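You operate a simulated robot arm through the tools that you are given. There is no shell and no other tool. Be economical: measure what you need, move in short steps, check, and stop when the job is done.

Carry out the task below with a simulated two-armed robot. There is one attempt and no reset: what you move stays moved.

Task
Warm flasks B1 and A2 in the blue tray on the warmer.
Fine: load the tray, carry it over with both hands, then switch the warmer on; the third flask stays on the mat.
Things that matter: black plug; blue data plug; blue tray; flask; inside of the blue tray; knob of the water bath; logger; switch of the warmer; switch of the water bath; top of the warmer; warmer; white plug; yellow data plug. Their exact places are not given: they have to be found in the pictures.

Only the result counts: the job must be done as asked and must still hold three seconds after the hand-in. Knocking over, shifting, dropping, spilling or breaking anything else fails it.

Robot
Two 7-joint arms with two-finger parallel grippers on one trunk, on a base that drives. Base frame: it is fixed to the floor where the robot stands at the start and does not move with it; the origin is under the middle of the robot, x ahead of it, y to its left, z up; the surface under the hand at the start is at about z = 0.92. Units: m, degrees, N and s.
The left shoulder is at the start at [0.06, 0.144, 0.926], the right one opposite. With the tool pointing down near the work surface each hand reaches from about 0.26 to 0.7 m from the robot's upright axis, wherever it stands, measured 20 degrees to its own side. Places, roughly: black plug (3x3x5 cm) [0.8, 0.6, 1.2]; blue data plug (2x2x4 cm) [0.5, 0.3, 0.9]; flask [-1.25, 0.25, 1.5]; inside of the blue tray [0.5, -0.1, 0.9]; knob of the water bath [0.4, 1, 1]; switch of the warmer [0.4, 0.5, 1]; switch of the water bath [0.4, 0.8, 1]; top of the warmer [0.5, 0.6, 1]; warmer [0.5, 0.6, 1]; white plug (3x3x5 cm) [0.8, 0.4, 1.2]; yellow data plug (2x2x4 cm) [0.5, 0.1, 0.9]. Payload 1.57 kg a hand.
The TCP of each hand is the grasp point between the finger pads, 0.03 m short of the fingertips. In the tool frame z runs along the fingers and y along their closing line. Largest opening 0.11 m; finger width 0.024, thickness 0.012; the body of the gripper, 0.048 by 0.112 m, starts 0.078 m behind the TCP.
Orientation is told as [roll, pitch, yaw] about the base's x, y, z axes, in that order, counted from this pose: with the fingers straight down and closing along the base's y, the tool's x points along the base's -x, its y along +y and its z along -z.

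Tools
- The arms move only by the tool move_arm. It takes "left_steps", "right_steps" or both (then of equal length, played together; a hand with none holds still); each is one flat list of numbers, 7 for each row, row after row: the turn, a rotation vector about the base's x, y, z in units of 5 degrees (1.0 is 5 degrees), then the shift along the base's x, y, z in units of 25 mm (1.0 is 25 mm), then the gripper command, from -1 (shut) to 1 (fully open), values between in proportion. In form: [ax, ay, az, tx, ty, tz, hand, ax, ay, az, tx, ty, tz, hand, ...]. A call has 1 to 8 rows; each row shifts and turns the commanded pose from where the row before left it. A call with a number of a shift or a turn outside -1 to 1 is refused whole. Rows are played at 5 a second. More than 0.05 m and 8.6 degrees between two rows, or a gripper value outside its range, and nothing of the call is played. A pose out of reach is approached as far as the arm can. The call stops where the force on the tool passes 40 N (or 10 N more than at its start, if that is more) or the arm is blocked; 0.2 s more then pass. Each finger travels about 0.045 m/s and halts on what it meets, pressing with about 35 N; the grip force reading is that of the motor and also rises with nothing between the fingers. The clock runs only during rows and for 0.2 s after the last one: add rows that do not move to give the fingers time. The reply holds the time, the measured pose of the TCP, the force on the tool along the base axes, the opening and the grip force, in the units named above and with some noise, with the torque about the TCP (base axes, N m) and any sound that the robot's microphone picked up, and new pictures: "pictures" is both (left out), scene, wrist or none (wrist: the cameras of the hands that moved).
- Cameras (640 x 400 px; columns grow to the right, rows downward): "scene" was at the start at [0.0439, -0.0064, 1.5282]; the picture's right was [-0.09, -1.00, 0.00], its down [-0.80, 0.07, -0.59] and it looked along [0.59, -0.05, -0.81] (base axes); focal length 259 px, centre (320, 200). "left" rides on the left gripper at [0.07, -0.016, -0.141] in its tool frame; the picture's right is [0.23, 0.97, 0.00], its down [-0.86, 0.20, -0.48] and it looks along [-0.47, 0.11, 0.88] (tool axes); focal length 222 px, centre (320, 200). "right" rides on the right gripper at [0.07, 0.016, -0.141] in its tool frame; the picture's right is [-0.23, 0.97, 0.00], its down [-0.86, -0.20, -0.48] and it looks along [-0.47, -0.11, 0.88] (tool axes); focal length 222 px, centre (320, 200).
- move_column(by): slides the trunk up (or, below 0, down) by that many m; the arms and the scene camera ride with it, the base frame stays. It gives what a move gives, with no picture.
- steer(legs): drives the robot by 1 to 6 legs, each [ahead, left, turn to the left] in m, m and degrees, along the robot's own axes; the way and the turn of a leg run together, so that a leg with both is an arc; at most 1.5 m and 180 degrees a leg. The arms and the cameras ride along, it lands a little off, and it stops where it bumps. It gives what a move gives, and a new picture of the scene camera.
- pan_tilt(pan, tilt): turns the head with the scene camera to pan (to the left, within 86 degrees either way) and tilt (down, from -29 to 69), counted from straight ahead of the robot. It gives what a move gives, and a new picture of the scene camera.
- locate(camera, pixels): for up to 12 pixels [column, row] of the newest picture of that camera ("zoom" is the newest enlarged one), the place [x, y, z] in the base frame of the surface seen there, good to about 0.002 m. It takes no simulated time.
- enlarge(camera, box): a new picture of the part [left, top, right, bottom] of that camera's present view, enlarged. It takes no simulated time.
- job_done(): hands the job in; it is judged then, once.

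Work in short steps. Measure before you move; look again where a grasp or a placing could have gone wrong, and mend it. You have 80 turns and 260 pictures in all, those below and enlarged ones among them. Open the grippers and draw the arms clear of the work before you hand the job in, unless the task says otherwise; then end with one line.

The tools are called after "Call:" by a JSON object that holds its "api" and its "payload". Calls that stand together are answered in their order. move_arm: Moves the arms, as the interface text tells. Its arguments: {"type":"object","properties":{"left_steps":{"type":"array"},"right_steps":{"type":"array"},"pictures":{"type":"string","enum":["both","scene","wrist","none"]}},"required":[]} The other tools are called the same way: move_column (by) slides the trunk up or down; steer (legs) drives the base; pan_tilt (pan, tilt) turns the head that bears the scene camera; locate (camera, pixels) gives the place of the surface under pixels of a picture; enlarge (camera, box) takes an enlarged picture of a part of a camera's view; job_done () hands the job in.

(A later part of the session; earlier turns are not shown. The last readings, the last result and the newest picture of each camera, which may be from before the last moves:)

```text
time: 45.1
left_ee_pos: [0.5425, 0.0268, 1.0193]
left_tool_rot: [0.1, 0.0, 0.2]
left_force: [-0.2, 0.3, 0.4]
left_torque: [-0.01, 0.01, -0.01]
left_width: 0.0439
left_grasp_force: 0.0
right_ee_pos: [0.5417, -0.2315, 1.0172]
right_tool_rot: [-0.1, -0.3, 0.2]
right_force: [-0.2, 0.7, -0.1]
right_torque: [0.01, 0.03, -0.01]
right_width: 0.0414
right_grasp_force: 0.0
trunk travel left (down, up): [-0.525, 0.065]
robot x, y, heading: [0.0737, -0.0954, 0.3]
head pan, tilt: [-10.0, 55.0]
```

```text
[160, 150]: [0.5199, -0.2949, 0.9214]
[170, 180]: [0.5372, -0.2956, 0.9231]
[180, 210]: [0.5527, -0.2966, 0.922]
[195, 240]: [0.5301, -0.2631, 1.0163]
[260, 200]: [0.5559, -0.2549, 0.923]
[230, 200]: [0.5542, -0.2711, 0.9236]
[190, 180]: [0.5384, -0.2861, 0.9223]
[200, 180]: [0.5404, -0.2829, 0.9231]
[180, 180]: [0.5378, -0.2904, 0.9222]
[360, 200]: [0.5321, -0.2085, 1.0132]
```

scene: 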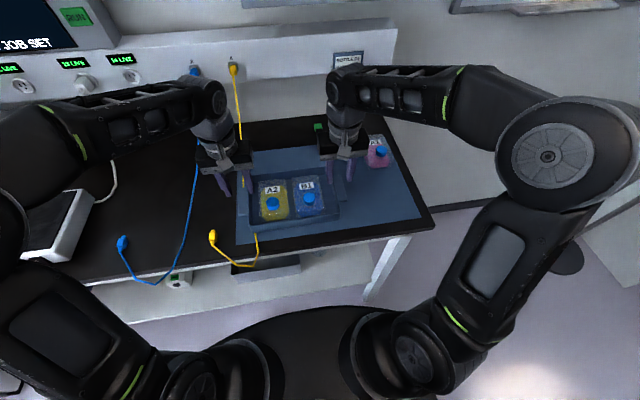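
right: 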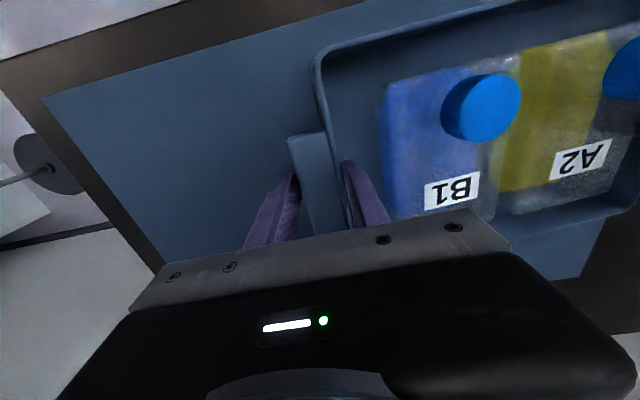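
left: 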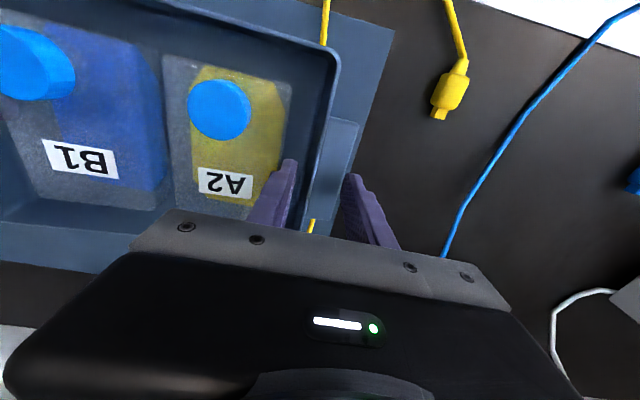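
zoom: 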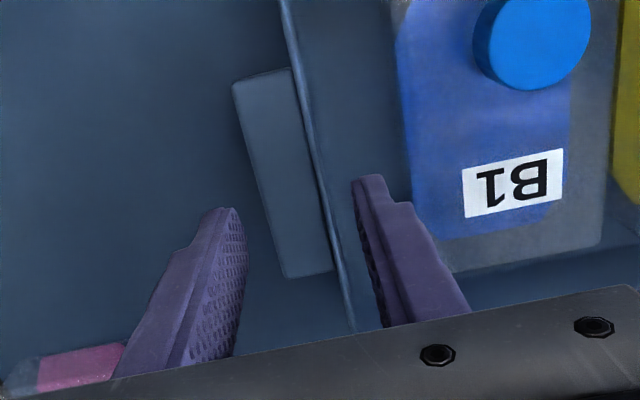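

Left handle edge is at y 0.041; the new opening clears it by 8 mm. I lower slowly.

Call:
{"api": "move_arm", "payload": {"left_steps": [0, 0, 0, 0, 0, -0.5, -0.2, 0, 0, 0, 0, 0, -0.5, -0.2, 0, 0, 0, 0, 0, -0.3, -0.2, 0, 0, 0, 0, 0, -0.25, -0.2, 0, 0, 0, 0, 0, -0.25, -0.2], "right_steps": [0, 0, 0, 0, 0, -0.4, -0.25, 0, 0.05, 0, 0, 0, -0.4, -0.25, 0, 0, 0, 0, 0, -0.4, -0.25, 0, 0, 0, 0, 0, -0.3, -0.25, 0, 0, 0, 0, 0, -0.25, -0.25]}}

```text
time: 46.4
left_ee_pos: [0.5428, 0.0269, 0.9755]
left_tool_rot: [0.1, -0.1, 0.3]
left_force: [0.2, 0.9, -0.3]
left_torque: [0.01, -0.04, 0.0]
left_width: 0.0443
left_grasp_force: 0.1
right_ee_pos: [0.5398, -0.232, 0.9723]
right_tool_rot: [-0.1, 0.0, 0.1]
right_force: [-0.1, -0.2, 0.5]
right_torque: [0.02, 0.0, -0.03]
right_width: 0.0413
right_grasp_force: 0.2
trunk travel left (down, up): [-0.525, 0.065]
robot x, y, heading: [0.0733, -0.0962, 0.5]
head pan, tilt: [-10.0, 55.0]
```

scene: 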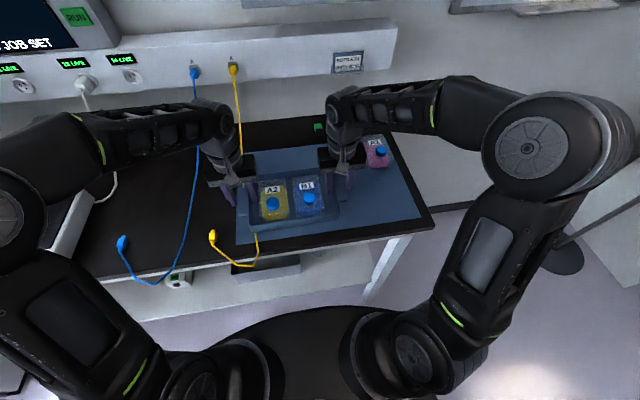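
right: 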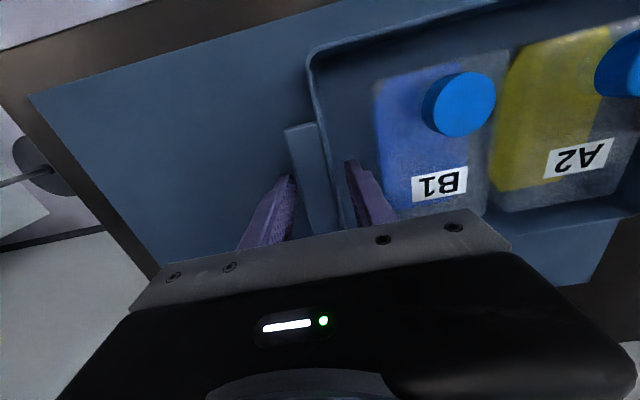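
left: 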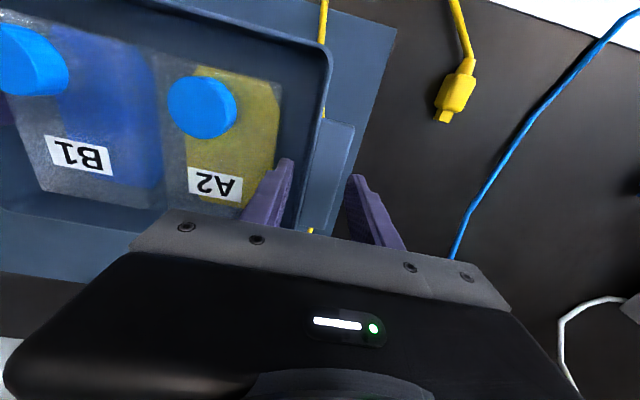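

No contact now. Both down ~11 mm more, then close.

Call:
{"api": "move_arm", "payload": {"left_steps": [0, 0, 0, 0, 0, -0.25, -0.2, 0, 0, 0, 0, 0, -0.25, -0.2, 0, 0, 0, 0, 0, 0, -0.5, 0, 0, 0, 0, 0, 0, -0.8, 0, 0, 0, 0, 0, 0, -1, 0, 0, 0, 0, 0, 0, -1], "right_steps": [0, 0, 0, 0, 0, -0.2, -0.25, 0, 0, 0, 0, 0, -0.2, -0.25, 0, 0, 0, 0, 0, 0, -0.5, 0, 0, 0, 0, 0, 0, -0.8, 0, 0, 0, 0, 0, 0, -1, 0, 0, 0, 0, 0, 0, -1]}}

```text
time: 47.8
left_ee_pos: [0.5419, 0.0277, 0.9628]
left_tool_rot: [0.3, 0.1, 0.3]
left_force: [0.7, 21.4, 3.2]
left_torque: [-0.13, -0.24, -0.21]
left_width: 0.0275
left_grasp_force: 35.0
right_ee_pos: [0.5414, -0.2336, 0.9616]
right_tool_rot: [-0.2, 0.1, -0.1]
right_force: [1.4, -25.2, 4.3]
right_torque: [0.02, 0.07, 0.05]
right_width: 0.0279
right_grasp_force: 29.9
trunk travel left (down, up): [-0.525, 0.065]
robot x, y, heading: [0.0757, -0.0983, 0.1]
head pan, tilt: [-10.0, 55.0]
```

scene: 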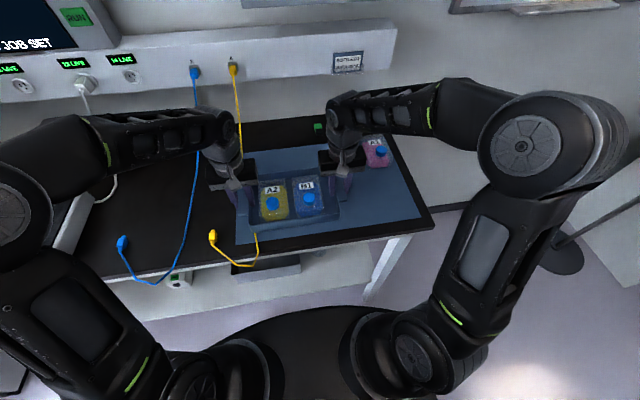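
right: 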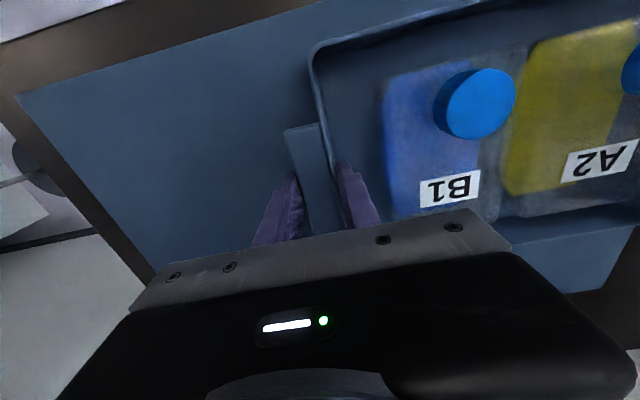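
left: 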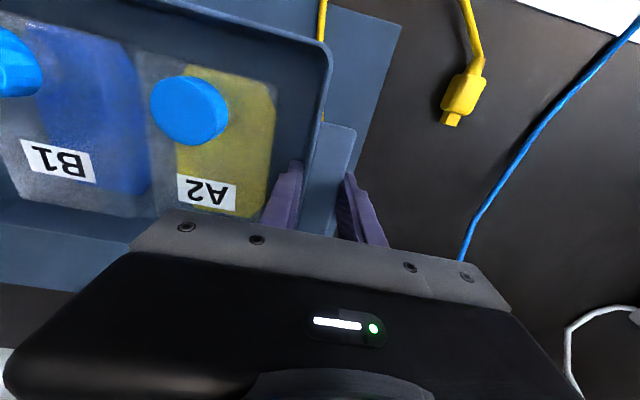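

Both hands hold wall and handle, squeezing inward ~23 N. I relax each 1.5 mm outward, then lift together 0.02 m.

Call:
{"api": "move_arm", "payload": {"left_steps": [0, 0, 0, 0, 0.06, 0, -1, 0, 0, 0, 0, 0, 0, -1], "right_steps": [0, 0, 0, 0, -0.06, 0, -1, 0, 0, 0, 0, 0, 0, -1], "pictures": "none"}}

Call:
{"api": "move_arm", "payload": {"left_steps": [0, 0, 0, 0, 0, 0.2, -1, 0, 0, 0, 0, 0, 0.3, -1, 0, 0, 0, 0, 0, 0.3, -1], "right_steps": [0, 0, 0, 0, 0, 0.2, -1, 0, 0, 0, 0, 0, 0.3, -1, 0, 0, 0, 0, 0, 0.3, -1]}}

```text
time: 48.4
left_ee_pos: [0.5422, 0.0287, 0.9626]
left_tool_rot: [0.0, 0.0, 0.1]
left_force: [-0.5, 17.9, -0.3]
left_torque: [-0.15, -0.36, -0.09]
left_width: 0.0276
left_grasp_force: 34.7
right_ee_pos: [0.5412, -0.2331, 0.9616]
right_tool_rot: [0.1, 0.0, 0.1]
right_force: [4.0, -23.7, 6.4]
right_torque: [0.05, 0.36, -0.11]
right_width: 0.0273
right_grasp_force: 35.0
trunk travel left (down, up): [-0.525, 0.065]
robot x, y, heading: [0.0718, -0.0979, 0.7]
head pan, tilt: [-10.0, 55.0]
```

```text
time: 49.1
left_ee_pos: [0.5421, 0.0286, 0.9817]
left_tool_rot: [0.0, 0.0, 0.2]
left_force: [-3.0, 18.3, 0.1]
left_torque: [-0.31, 0.5, -0.36]
left_width: 0.0272
left_grasp_force: 35.1
right_ee_pos: [0.5402, -0.2345, 0.9811]
right_tool_rot: [-0.1, 0.0, 0.1]
right_force: [2.7, -18.5, -2.2]
right_torque: [-0.16, -0.5, -0.23]
right_width: 0.0274
right_grasp_force: 35.0
trunk travel left (down, up): [-0.525, 0.065]
robot x, y, heading: [0.0737, -0.0979, 0.2]
head pan, tilt: [-10.0, 55.0]
```

scene: 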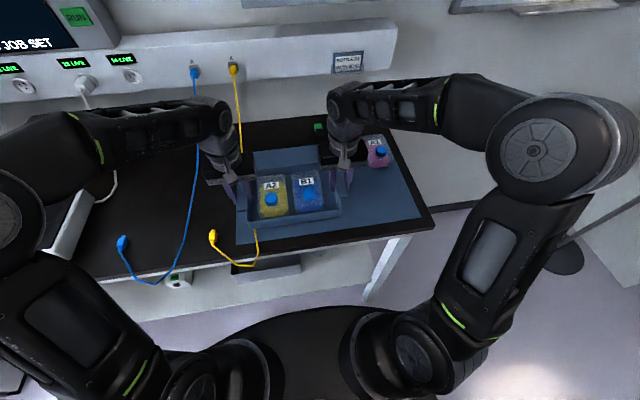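
right: 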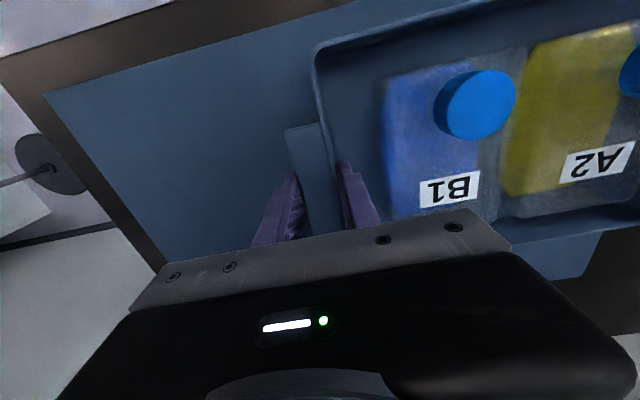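
left: 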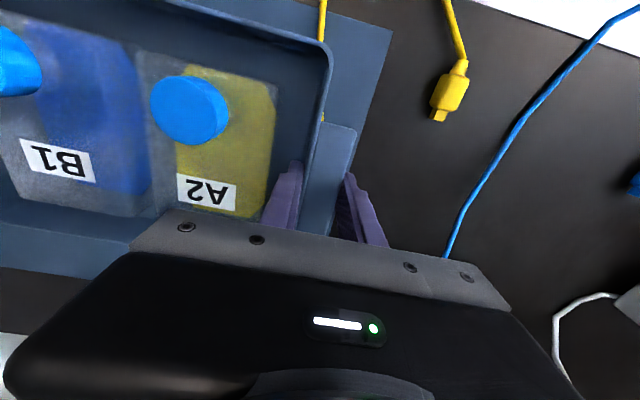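

The tray rises level with the hands. I pull it back 0.04 m (away from the hanging yellow cable) while raising 0.02 m.

Call:
{"api": "move_arm", "payload": {"left_steps": [0, 0, 0, -0.4, 0, 0.2, -1, 0, 0, 0, -0.4, 0, 0.2, -1, 0, 0, 0, -0.4, 0, 0.2, -1, 0, 0, 0, -0.4, 0, 0.2, -1], "right_steps": [0, 0, 0, -0.4, 0, 0.2, -1, 0, 0, 0, -0.4, 0, 0.2, -1, 0, 0, 0, -0.4, 0, 0.2, -1, 0, 0, 0, -0.4, 0, 0.2, -1], "pictures": "scene"}}

Call:
{"api": "move_column", "payload": {"by": 0.06}}

Call:
{"api": "enlarge", "payload": {"camera": "scene", "box": [180, 130, 420, 280]}}

```text
time: 50.1
left_ee_pos: [0.501, 0.0279, 0.9998]
left_tool_rot: [0.0, 0.0, 0.1]
left_force: [0.1, 19.4, -1.5]
left_torque: [-0.12, 0.46, 0.01]
left_width: 0.0271
left_grasp_force: 34.7
right_ee_pos: [0.4999, -0.2338, 1.001]
right_tool_rot: [-0.1, 0.1, 0.1]
right_force: [-1.3, -19.4, -1.9]
right_torque: [0.14, -0.46, 0.16]
right_width: 0.0274
right_grasp_force: 35.0
trunk travel left (down, up): [-0.525, 0.065]
robot x, y, heading: [0.0692, -0.0963, 0.7]
head pan, tilt: [-10.0, 55.0]
```

scene: 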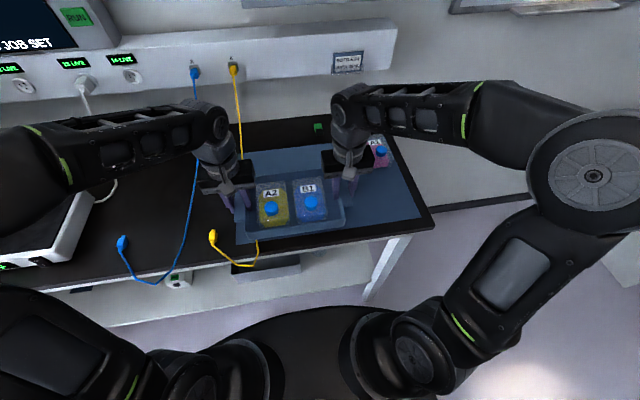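

```text
time: 51.1
left_ee_pos: [0.5023, 0.027, 1.0608]
left_tool_rot: [0.0, -0.1, 0.1]
left_force: [0.3, 19.4, -1.2]
left_torque: [-0.15, -0.37, -0.06]
left_width: 0.0274
left_grasp_force: 35.2
right_ee_pos: [0.5011, -0.2336, 1.0596]
right_tool_rot: [-0.1, 0.0, 0.0]
right_force: [0.0, -19.9, -1.4]
right_torque: [0.02, 0.38, 0.11]
right_width: 0.0276
right_grasp_force: 34.9
trunk travel left (down, up): [-0.585, 0.005]
robot x, y, heading: [0.0719, -0.0992, 0.5]
head pan, tilt: [-10.0, 55.0]
```

```text
2.67 times, centred on (300, 205) of scene
```

zoom: 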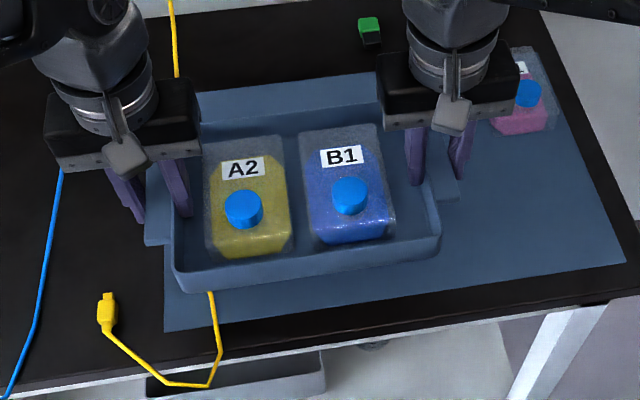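

Tray is level at bottom z ≈ 1.02. Before driving I check how far the elbows stick out, and the position of the warmer and bath.

Call:
{"api": "pan_tilt", "payload": {"pan": 40, "tilt": 40}}

Call:
{"api": "enlarge", "payload": {"camera": "scene", "box": [0, 0, 640, 400]}}

```text
time: 52.3
left_ee_pos: [0.501, 0.0286, 1.0614]
left_tool_rot: [-0.1, 0.0, 0.1]
left_force: [-0.1, 20.2, -1.1]
left_torque: [-0.16, -0.22, -0.03]
left_width: 0.0274
left_grasp_force: 34.6
right_ee_pos: [0.5015, -0.2335, 1.0613]
right_tool_rot: [-0.1, 0.0, 0.1]
right_force: [-0.3, -20.1, -2.1]
right_torque: [-0.03, 0.19, 0.11]
right_width: 0.0274
right_grasp_force: 35.2
trunk travel left (down, up): [-0.585, 0.005]
robot x, y, heading: [0.075, -0.0955, 0.4]
head pan, tilt: [40.0, 40.0]
```

scene: 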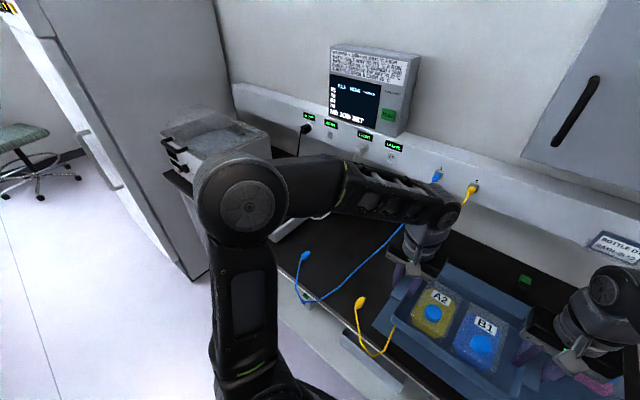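

```text
1.00 times, centred on (320, 200) of scene (not enlarged: the box is as wide or as high as the picture)
```

zoom: 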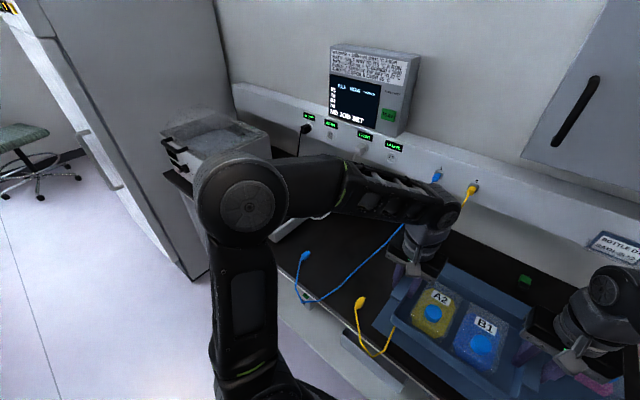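

Call:
{"api": "locate", "payload": {"camera": "scene", "pixels": [[205, 195], [250, 205], [290, 190], [235, 170], [225, 230], [180, 165], [180, 130], [345, 165], [165, 180], [190, 150], [240, 150], [170, 240]]}}

```text
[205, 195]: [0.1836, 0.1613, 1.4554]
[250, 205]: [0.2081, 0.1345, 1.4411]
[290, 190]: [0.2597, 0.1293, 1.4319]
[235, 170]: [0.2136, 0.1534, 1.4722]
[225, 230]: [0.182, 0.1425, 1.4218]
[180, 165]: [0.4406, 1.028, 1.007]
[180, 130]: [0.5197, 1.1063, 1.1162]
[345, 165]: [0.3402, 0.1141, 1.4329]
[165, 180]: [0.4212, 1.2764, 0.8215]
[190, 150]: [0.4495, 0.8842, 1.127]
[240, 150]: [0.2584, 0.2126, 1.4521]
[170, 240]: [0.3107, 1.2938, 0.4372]
```

Elbows are high (z 1.45) and slim, so the route is clear. I drive back 0.30 m, then left 0.65 m, and look at the warmer again.

Call:
{"api": "steer", "payload": {"legs": [[-0.3, 0, 0], [0, 0.65, 0]]}}

Call:
{"api": "pan_tilt", "payload": {"pan": 0, "tilt": 45}}

```text
time: 57.6
left_ee_pos: [0.2065, 0.6871, 1.0604]
left_tool_rot: [0.0, 0.0, -0.6]
left_force: [-0.1, 21.1, -0.1]
left_torque: [-0.15, -0.1, -0.08]
left_width: 0.0274
left_grasp_force: 34.9
right_ee_pos: [0.2025, 0.4254, 1.0607]
right_tool_rot: [-0.1, 0.0, -0.7]
right_force: [-0.3, -19.3, -2.2]
right_torque: [0.01, 0.09, 0.0]
right_width: 0.0273
right_grasp_force: 35.5
trunk travel left (down, up): [-0.585, 0.005]
robot x, y, heading: [-0.2271, 0.5689, -0.0]
head pan, tilt: [40.0, 40.0]
```

scene: 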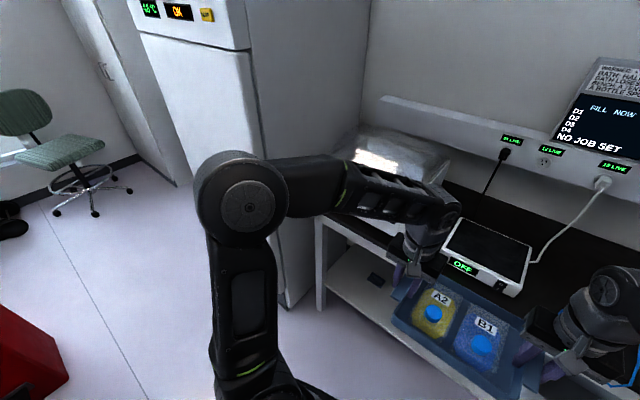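

```text
time: 58.7
left_ee_pos: [0.2058, 0.6869, 1.0607]
left_tool_rot: [0.0, 0.0, -0.5]
left_force: [0.4, 1.0, -1.2]
left_torque: [-0.34, 0.07, -0.06]
left_width: 0.0274
left_grasp_force: 34.7
right_ee_pos: [0.203, 0.4241, 1.0612]
right_tool_rot: [-0.1, 0.0, -0.8]
right_force: [0.5, -1.5, -1.4]
right_torque: [0.22, -0.09, 0.05]
right_width: 0.0273
right_grasp_force: 34.9
trunk travel left (down, up): [-0.585, 0.005]
robot x, y, heading: [-0.2219, 0.5665, -0.2]
head pan, tilt: [0.0, 45.0]
```

scene: 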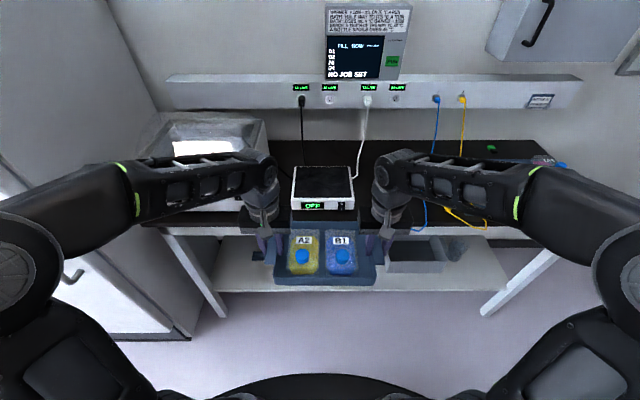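

The tray is steady. I measure the warmer from straight in front.

Call:
{"api": "enlarge", "payload": {"camera": "scene", "box": [262, 150, 390, 230]}}

Call:
{"api": "locate", "payload": {"camera": "zoom", "pixels": [[155, 235], [452, 230], [185, 90], [430, 85], [160, 270], [450, 265], [150, 220], [460, 220], [395, 275], [310, 160], [390, 245], [250, 275]]}}

```text
5.00 times, centred on (326, 190) of scene
```

zoom: 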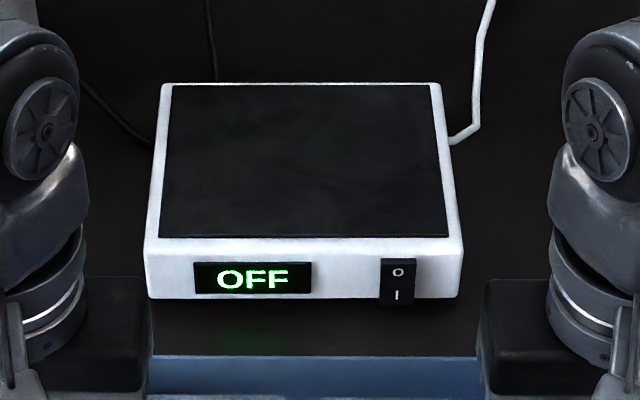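

```text
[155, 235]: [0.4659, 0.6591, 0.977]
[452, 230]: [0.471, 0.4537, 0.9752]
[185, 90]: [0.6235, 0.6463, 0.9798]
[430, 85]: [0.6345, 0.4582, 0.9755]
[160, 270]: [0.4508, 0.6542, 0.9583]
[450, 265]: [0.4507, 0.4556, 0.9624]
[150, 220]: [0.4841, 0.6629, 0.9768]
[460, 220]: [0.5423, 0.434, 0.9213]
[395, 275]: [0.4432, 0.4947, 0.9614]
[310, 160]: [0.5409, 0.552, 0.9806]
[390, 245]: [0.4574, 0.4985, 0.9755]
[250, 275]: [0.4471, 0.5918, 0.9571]
```

Warmer centre is (0.543, 0.556), top 0.981; the tray centre is at (0.205, 0.5555). I drive ahead 0.30 m.

Call:
{"api": "steer", "payload": {"legs": [[0.3, 0, 0]]}}

```text
time: 60.7
left_ee_pos: [0.4961, 0.6878, 1.0608]
left_tool_rot: [0.0, 0.2, -0.4]
left_force: [0.5, 2.0, -1.5]
left_torque: [-0.3, 0.03, -0.05]
left_width: 0.0273
left_grasp_force: 35.2
right_ee_pos: [0.4934, 0.4257, 1.0598]
right_tool_rot: [-0.2, 0.1, -0.6]
right_force: [-0.5, -2.4, -2.0]
right_torque: [0.23, 0.03, 0.03]
right_width: 0.0273
right_grasp_force: 34.8
trunk travel left (down, up): [-0.585, 0.005]
robot x, y, heading: [0.0671, 0.5649, 0.0]
head pan, tilt: [0.0, 45.0]
```

scene: 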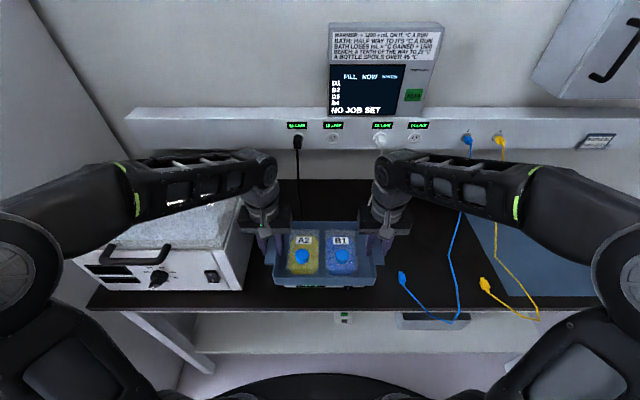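

I check the gap between left gripper and water bath before moving on.

Call:
{"api": "enlarge", "payload": {"camera": "scene", "box": [190, 150, 318, 300]}}

Call:
{"api": "locate", "payload": {"camera": "scene", "pixels": [[240, 235], [243, 285], [246, 250], [235, 240], [243, 265], [252, 240], [262, 235], [228, 220]]}}

```text
2.67 times, centred on (254, 225) of scene
```

zoom: 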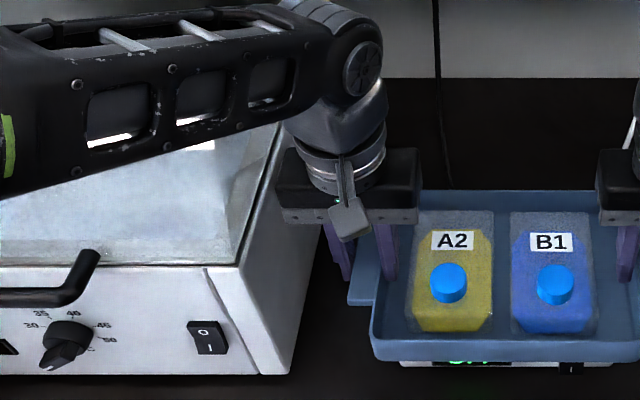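

```text
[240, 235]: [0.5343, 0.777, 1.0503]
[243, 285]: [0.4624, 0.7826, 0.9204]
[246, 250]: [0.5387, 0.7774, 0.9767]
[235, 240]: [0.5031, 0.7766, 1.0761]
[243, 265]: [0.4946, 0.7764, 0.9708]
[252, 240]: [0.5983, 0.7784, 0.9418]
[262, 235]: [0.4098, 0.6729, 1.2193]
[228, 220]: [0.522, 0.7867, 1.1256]
```

Bath side is at y 0.777, gripper edge at 0.744: fine. I extend both arms 0.048 m ahead.

Call:
{"api": "move_arm", "payload": {"left_steps": [0, 0, 0, 0.47, 0, 0, -1, 0, 0, 0, 0.47, 0, 0, -1, 0, 0, 0, 0.47, 0, 0, -1, 0, 0, 0, 0.47, 0, 0, -1], "right_steps": [0, 0, 0, 0.48, 0, 0, -1, 0, 0, 0, 0.48, 0, 0, -1, 0, 0, 0, 0.48, 0, 0, -1, 0, 0, 0, 0.48, 0, 0, -1]}}

Call:
{"api": "enlarge", "payload": {"camera": "scene", "box": [250, 190, 410, 300]}}

```text
time: 61.7
left_ee_pos: [0.544, 0.6888, 1.0589]
left_tool_rot: [0.2, 0.1, -0.3]
left_force: [0.7, -2.1, -3.4]
left_torque: [-0.05, -0.12, 0.02]
left_width: 0.0275
left_grasp_force: 35.2
right_ee_pos: [0.5409, 0.4266, 1.0606]
right_tool_rot: [-0.2, 0.1, -0.5]
right_force: [-1.6, 1.7, 0.0]
right_torque: [0.53, 0.12, 0.26]
right_width: 0.0274
right_grasp_force: 34.6
trunk travel left (down, up): [-0.585, 0.005]
robot x, y, heading: [0.0682, 0.5692, 0.0]
head pan, tilt: [0.0, 45.0]
```

scene: 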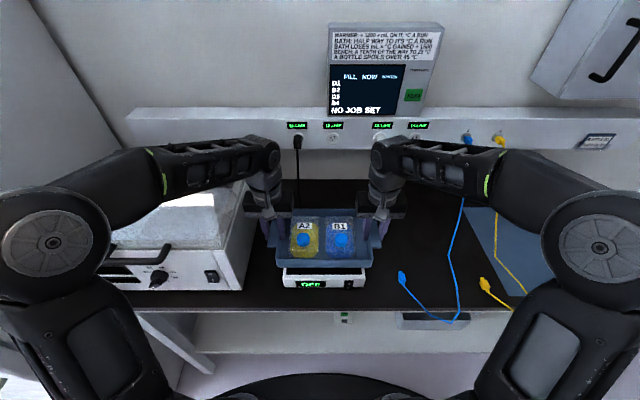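
right: 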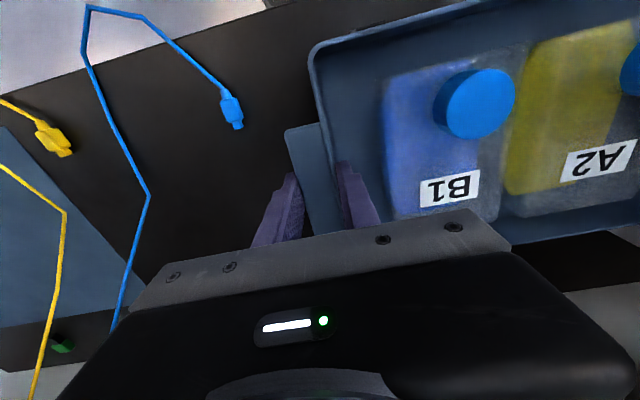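
left: 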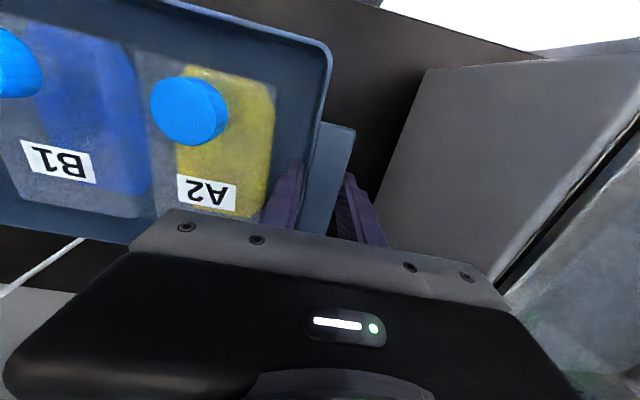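

```text
3.64 times, centred on (330, 245) of scene
```

zoom: 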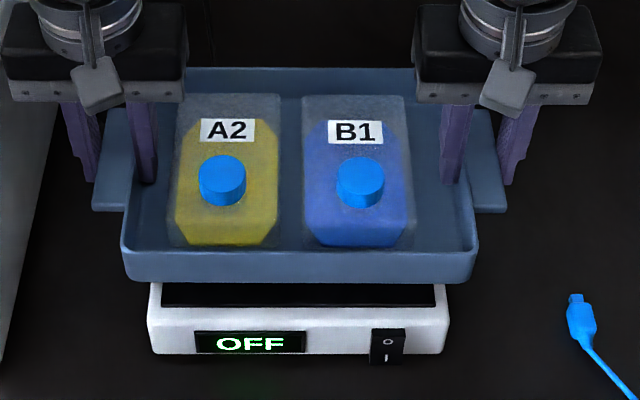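

Centred over the warmer. I lower both 0.034 m, slowing down.

Call:
{"api": "move_arm", "payload": {"left_steps": [0, 0, 0, 0, 0, -0.4, -1, 0, 0, 0, 0, 0, -0.4, -1, 0, 0, 0, 0, 0, -0.3, -1, 0, 0, 0, 0, 0, -0.15, -1, 0, 0, 0, 0, 0, -0.08, -1], "right_steps": [0, 0, 0, 0, 0, -0.4, -1, 0, 0, 0, 0, 0, -0.4, -1, 0, 0, 0, 0, 0, -0.3, -1, 0, 0, 0, 0, 0, -0.15, -1, 0, 0, 0, 0, 0, -0.08, -1], "pictures": "scene"}}

Call:
{"api": "enlarge", "payload": {"camera": "scene", "box": [250, 190, 410, 300]}}

```text
time: 62.9
left_ee_pos: [0.5423, 0.6867, 1.0281]
left_tool_rot: [0.0, 0.2, -0.3]
left_force: [-0.4, 0.1, -1.4]
left_torque: [-0.21, -0.28, -0.07]
left_width: 0.0273
left_grasp_force: 35.0
right_ee_pos: [0.5408, 0.4257, 1.0275]
right_tool_rot: [-0.1, 0.1, -0.4]
right_force: [0.6, -0.2, -0.9]
right_torque: [0.42, 0.26, 0.08]
right_width: 0.0273
right_grasp_force: 35.3
trunk travel left (down, up): [-0.585, 0.005]
robot x, y, heading: [0.067, 0.5687, 0.1]
head pan, tilt: [0.0, 45.0]
```

scene: 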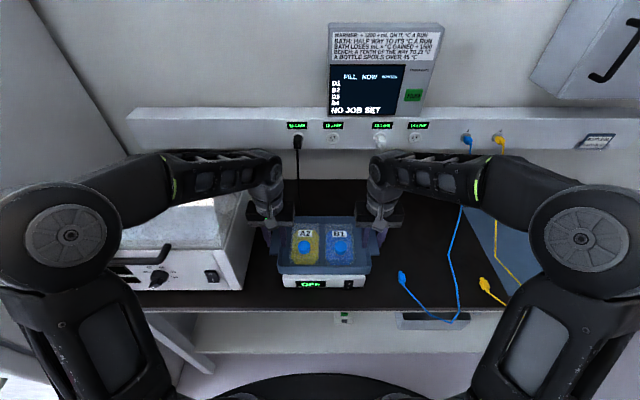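

```text
3.64 times, centred on (330, 245) of scene
```

zoom: 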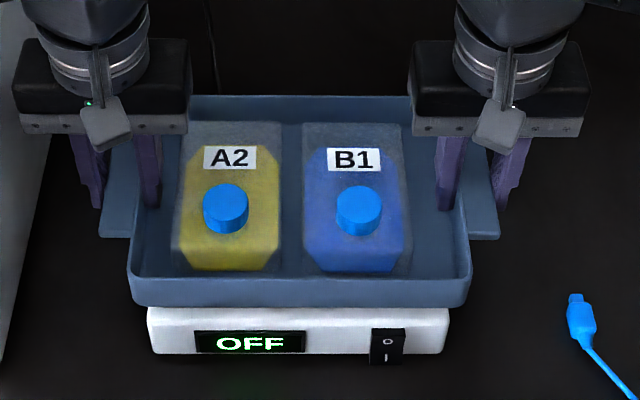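

About 5 mm to go. I lower in 1.5 mm steps and watch the force.

Call:
{"api": "move_arm", "payload": {"left_steps": [0, 0, 0, 0, 0, -0.06, -1, 0, 0, 0, 0, 0, -0.06, -1, 0, 0, 0, 0, 0, -0.06, -1], "right_steps": [0, 0, 0, 0, 0, -0.06, -1, 0, 0, 0, 0, 0, -0.06, -1, 0, 0, 0, 0, 0, -0.06, -1], "pictures": "none"}}

```text
time: 63.7
left_ee_pos: [0.5426, 0.6872, 1.0232]
left_tool_rot: [0.0, 0.3, -0.4]
left_force: [-2.6, 2.1, -0.8]
left_torque: [-0.42, -0.21, -0.35]
left_width: 0.0275
left_grasp_force: 35.5
right_ee_pos: [0.5413, 0.4256, 1.0221]
right_tool_rot: [-0.2, 0.0, -0.5]
right_force: [2.3, -1.0, -1.7]
right_torque: [0.22, 0.24, -0.23]
right_width: 0.0275
right_grasp_force: 34.4
trunk travel left (down, up): [-0.585, 0.005]
robot x, y, heading: [0.0683, 0.569, -0.1]
head pan, tilt: [0.0, 45.0]
```

Call:
{"api": "move_arm", "payload": {"left_steps": [0, 0, 0, 0, 0, -0.06, -1, 0, 0, 0, 0, 0, -0.04, -1], "right_steps": [0, 0, 0, 0, 0, -0.06, -1, 0, 0, 0, 0, 0, -0.04, -1], "pictures": "none"}}

Call:
{"api": "enlarge", "payload": {"camera": "scene", "box": [250, 190, 410, 300]}}

Call:
{"api": "locate", "payload": {"camera": "zoom", "pixels": [[300, 290], [300, 312], [115, 215], [488, 215], [150, 270], [160, 220]]}}

```text
time: 64.3
left_ee_pos: [0.5424, 0.6873, 1.0226]
left_tool_rot: [0.0, -0.1, -0.2]
left_force: [4.3, 1.5, 11.4]
left_torque: [-0.17, 0.76, 0.0]
left_width: 0.0274
left_grasp_force: 35.3
right_ee_pos: [0.5401, 0.4255, 1.0223]
right_tool_rot: [-0.1, 0.0, -0.4]
right_force: [-1.1, -2.2, 8.0]
right_torque: [0.37, 0.28, 0.15]
right_width: 0.0273
right_grasp_force: 34.6
trunk travel left (down, up): [-0.585, 0.005]
robot x, y, heading: [0.07, 0.5712, 0.0]
head pan, tilt: [0.0, 45.0]
```

```text
3.64 times, centred on (330, 245) of scene
```

zoom: 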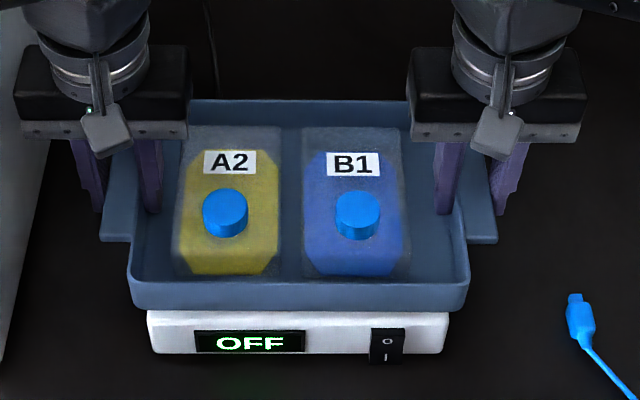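

```text
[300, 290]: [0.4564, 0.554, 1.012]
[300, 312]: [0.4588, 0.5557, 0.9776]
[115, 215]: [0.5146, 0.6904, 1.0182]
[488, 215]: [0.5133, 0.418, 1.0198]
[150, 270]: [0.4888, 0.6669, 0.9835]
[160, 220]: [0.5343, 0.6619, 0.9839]
```

Contact on both sides (11 N, 8 N). I open both to 0.044 as before, then rise straight.

Call:
{"api": "move_arm", "payload": {"left_steps": [0, 0, 0, 0, 0, 0.03, -0.4, 0, 0, 0, 0, 0, 0, -0.22, 0, 0, 0, 0, 0, 0, -0.22, 0, 0, 0, 0, 0, 0.4, -0.22, 0, 0, 0, 0, 0, 0.7, -0.22, 0, 0, 0, 0, 0, 0.7, -0.22], "right_steps": [0, 0, 0, 0, 0, 0.03, -0.4, 0, 0, 0, 0, 0, 0, -0.25, 0, 0, 0, 0, 0, 0, -0.25, 0, 0, 0, 0, 0, 0.4, -0.25, 0, 0, 0, 0, 0, 0.7, -0.25, 0, 0, 0, 0, 0, 0.7, -0.25]}}

Call:
{"api": "enlarge", "payload": {"camera": "scene", "box": [250, 190, 410, 300]}}

```text
time: 65.7
left_ee_pos: [0.5422, 0.688, 1.0666]
left_tool_rot: [0.0, 0.0, -0.3]
left_force: [0.2, 0.4, -0.3]
left_torque: [-0.02, -0.05, -0.02]
left_width: 0.0429
left_grasp_force: 0.1
right_ee_pos: [0.539, 0.424, 1.0681]
right_tool_rot: [-0.1, 0.0, -0.4]
right_force: [0.0, -0.3, -0.2]
right_torque: [0.02, -0.02, 0.02]
right_width: 0.0412
right_grasp_force: 0.1
trunk travel left (down, up): [-0.585, 0.005]
robot x, y, heading: [0.0695, 0.5673, -0.1]
head pan, tilt: [0.0, 45.0]
```

scene: 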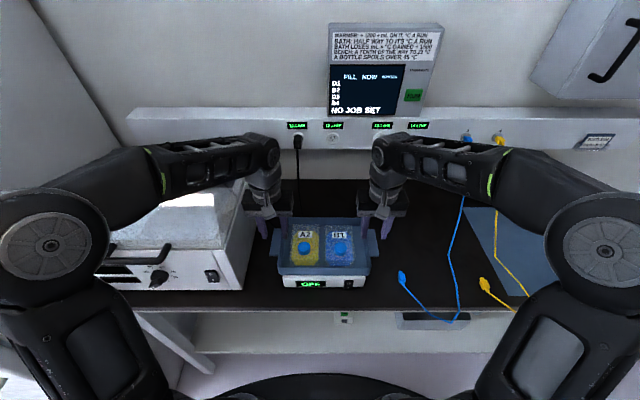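
right: 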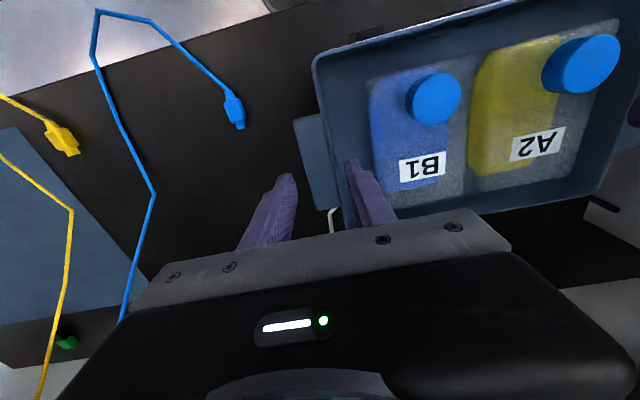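
left: 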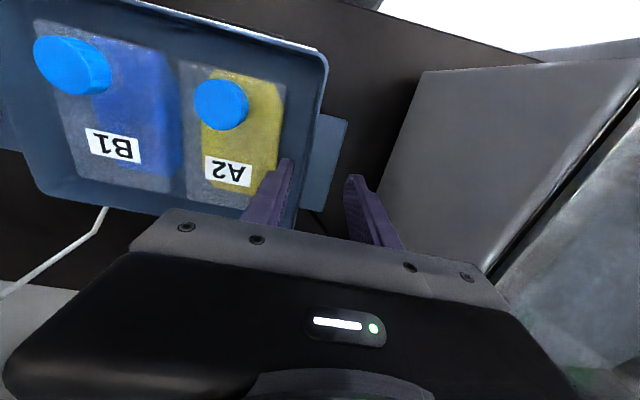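

```text
3.64 times, centred on (330, 245) of scene
```

zoom: 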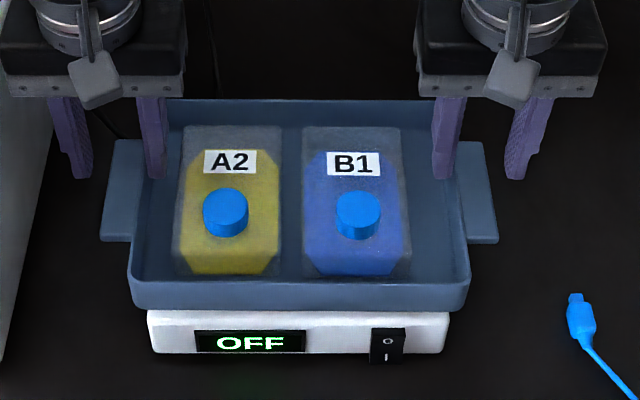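

The tray sits squarely on the warmer with both flasks upright. I rise a bit more and back off 0.18 m for the switch.

Call:
{"api": "move_arm", "payload": {"left_steps": [0, 0, 0, 0, 0, 0.9, -0.22], "right_steps": [0, 0, 0, 0, 0, 0.9, -0.25], "pictures": "none"}}

Call:
{"api": "steer", "payload": {"legs": [[-0.18, 0, 0]]}}

Call:
{"api": "enlarge", "payload": {"camera": "scene", "box": [270, 170, 400, 270]}}

```text
time: 66.1
left_ee_pos: [0.5405, 0.6887, 1.0896]
left_tool_rot: [0.0, 0.0, -0.4]
left_force: [0.4, -0.3, 0.8]
left_torque: [0.02, -0.02, 0.05]
left_width: 0.0427
left_grasp_force: 0.0
right_ee_pos: [0.5396, 0.4279, 1.0902]
right_tool_rot: [-0.1, 0.0, -0.4]
right_force: [0.2, 0.1, 0.2]
right_torque: [0.01, 0.01, 0.02]
right_width: 0.0412
right_grasp_force: 0.2
trunk travel left (down, up): [-0.585, 0.005]
robot x, y, heading: [0.0639, 0.569, -0.1]
head pan, tilt: [0.0, 45.0]
```

```text
time: 67.6
left_ee_pos: [0.3568, 0.6895, 1.0894]
left_tool_rot: [-0.1, -0.1, -0.3]
left_force: [-0.5, 1.0, 0.9]
left_torque: [0.01, -0.02, 0.01]
left_width: 0.043
left_grasp_force: 0.1
right_ee_pos: [0.3569, 0.4263, 1.0899]
right_tool_rot: [-0.1, -0.1, -0.4]
right_force: [-0.7, 0.1, -0.1]
right_torque: [-0.05, -0.07, -0.01]
right_width: 0.0414
right_grasp_force: 0.1
trunk travel left (down, up): [-0.585, 0.005]
robot x, y, heading: [-0.1153, 0.5668, -0.2]
head pan, tilt: [0.0, 45.0]
```

scene: 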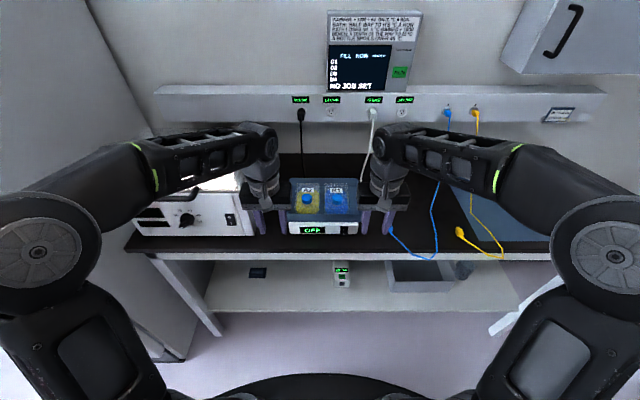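

```text
4.00 times, centred on (335, 220) of scene
```

zoom: 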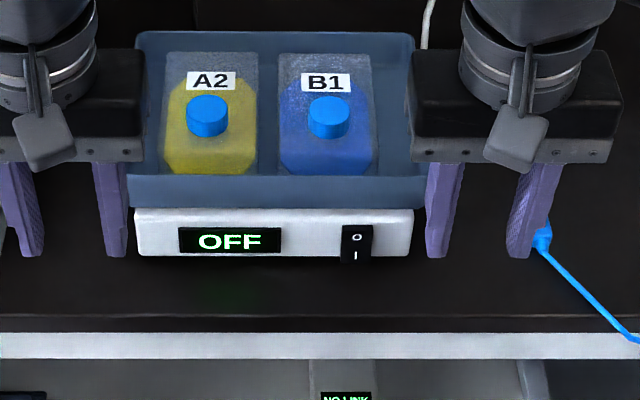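

I locate the switch and close and tilt the right hand 35° (tips forward) at this height.

Call:
{"api": "enlarge", "payload": {"camera": "scene", "box": [340, 218, 364, 240]}}

Call:
{"api": "locate", "payload": {"camera": "zoom", "pixels": [[320, 140], [320, 200], [320, 260], [320, 320], [260, 230], [390, 230], [300, 350]]}}

Call:
{"api": "move_arm", "payload": {"right_steps": [0, -1, 0, -0.3, 0, 0, -1, 0, -1, 0, -0.3, 0, 0, -1, 0, -1, 0, -0.3, 0, 0, -1, 0, -1, 0, -0.3, 0, 0, -1, 0, -1, 0, -0.3, 0, 0, -1, 0, -1, 0, 0, 0, 0, -1, 0, -1, 0, 0, 0, 0, -1], "pictures": "scene"}}

```text
16.00 times, centred on (352, 229) of scene
```

zoom: 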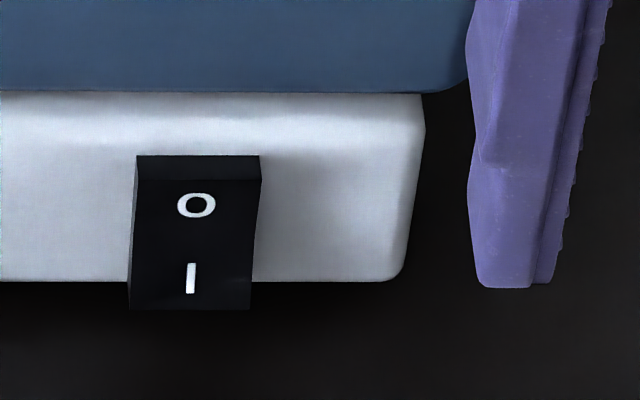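

```text
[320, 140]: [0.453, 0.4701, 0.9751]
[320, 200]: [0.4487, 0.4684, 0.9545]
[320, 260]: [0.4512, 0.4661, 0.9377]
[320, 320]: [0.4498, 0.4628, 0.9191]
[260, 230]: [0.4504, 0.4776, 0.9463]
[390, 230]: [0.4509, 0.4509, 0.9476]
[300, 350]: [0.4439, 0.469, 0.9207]
```

```text
time: 69.2
left_ee_pos: [0.3579, 0.6878, 1.0885]
left_tool_rot: [0.1, -0.1, -0.3]
left_force: [-0.1, -0.2, -0.3]
left_torque: [0.03, -0.01, 0.03]
left_width: 0.043
left_grasp_force: 0.0
right_ee_pos: [0.3206, 0.4273, 1.0897]
right_tool_rot: [0.2, -35.1, -0.4]
right_force: [-0.2, 0.0, -0.4]
right_torque: [0.02, 0.01, 0.02]
right_width: 0.0
right_grasp_force: 22.0
trunk travel left (down, up): [-0.585, 0.005]
robot x, y, heading: [-0.1164, 0.5639, 0.1]
head pan, tilt: [0.0, 45.0]
```

scene: 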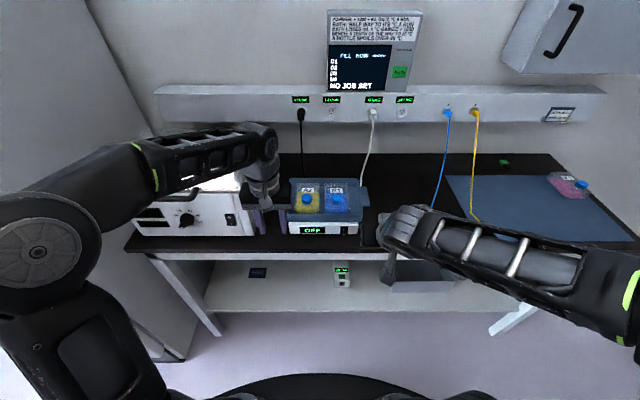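

The bench stays untouched. Locate the switch faces in the fresh picture.

Call:
{"api": "enlarge", "payload": {"camera": "scene", "box": [330, 210, 370, 240]}}

Call:
{"api": "locate", "payload": {"camera": "zoom", "pixels": [[250, 210], [245, 250], [245, 280], [245, 300], [230, 280], [280, 250], [245, 190], [245, 235]]}}

```text
13.33 times, centred on (350, 225) of scene
```

zoom: 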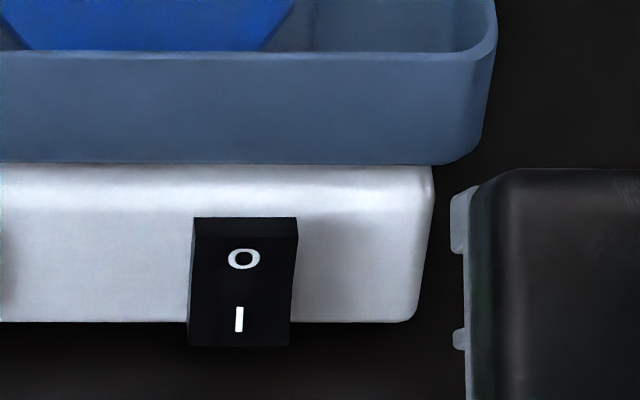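

```text
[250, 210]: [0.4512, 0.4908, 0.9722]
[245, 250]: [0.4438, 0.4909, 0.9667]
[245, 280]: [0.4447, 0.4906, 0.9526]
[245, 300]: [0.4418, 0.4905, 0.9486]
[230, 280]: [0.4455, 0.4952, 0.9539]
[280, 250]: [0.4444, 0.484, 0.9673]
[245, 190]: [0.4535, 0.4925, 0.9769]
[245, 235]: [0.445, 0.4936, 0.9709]
```

Switch at y 0.491; the "I" half is at z ≈ 0.947, x 0.442. I bring the tilted fingertips in front of it.

Call:
{"api": "move_arm", "payload": {"right_steps": [0, 0, 0, 0, 0.425, -0.838, -1, 0, 0, 0, 0, 0.425, -0.838, -1, 0, 0, 0, 0, 0.425, -0.838, -1, 0, 0, 0, 0.2, 0.425, -0.838, -1, 0, 0, 0, 0.4, 0.425, -0.838, -1, 0, 0, 0, 0.6, 0.425, -0.838, -1, 0, 0, 0, 0.6, 0, 0, -1]}}

Call:
{"api": "enlarge", "payload": {"camera": "scene", "box": [310, 195, 390, 255]}}

```text
time: 70.8
left_ee_pos: [0.3584, 0.6894, 1.0872]
left_tool_rot: [-0.1, 0.0, -0.2]
left_force: [-0.6, -0.1, 0.3]
left_torque: [-0.02, 0.0, 0.02]
left_width: 0.0432
left_grasp_force: 0.2
right_ee_pos: [0.3654, 0.4909, 0.9636]
right_tool_rot: [0.3, -35.0, -0.5]
right_force: [-0.4, -1.0, 0.7]
right_torque: [0.01, -0.03, -0.01]
right_width: 0.0
right_grasp_force: 21.4
trunk travel left (down, up): [-0.585, 0.005]
robot x, y, heading: [-0.1126, 0.568, -0.1]
head pan, tilt: [0.0, 45.0]
```

scene: 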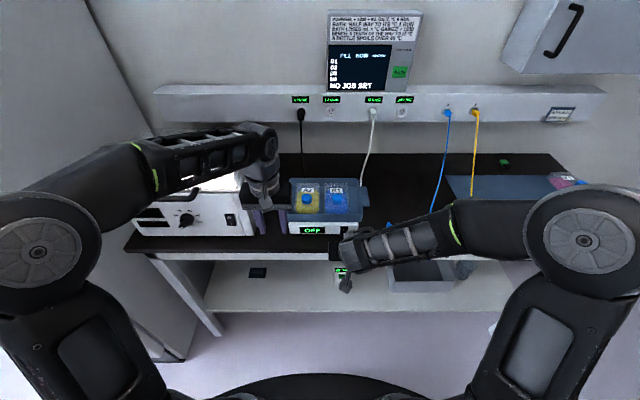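
right: 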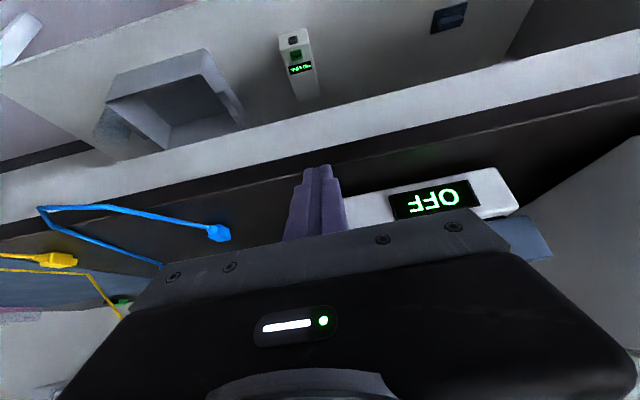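

```text
6.67 times, centred on (350, 225) of scene
```

zoom: 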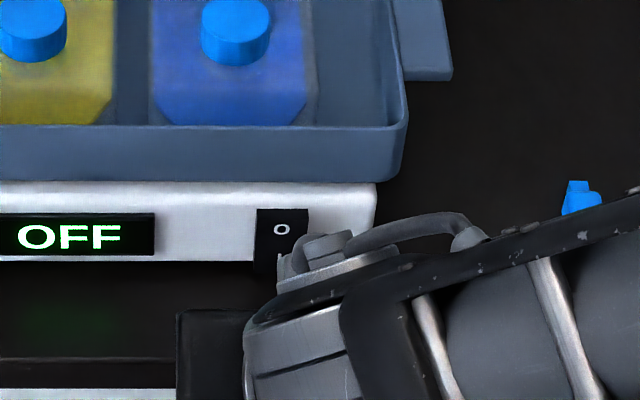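

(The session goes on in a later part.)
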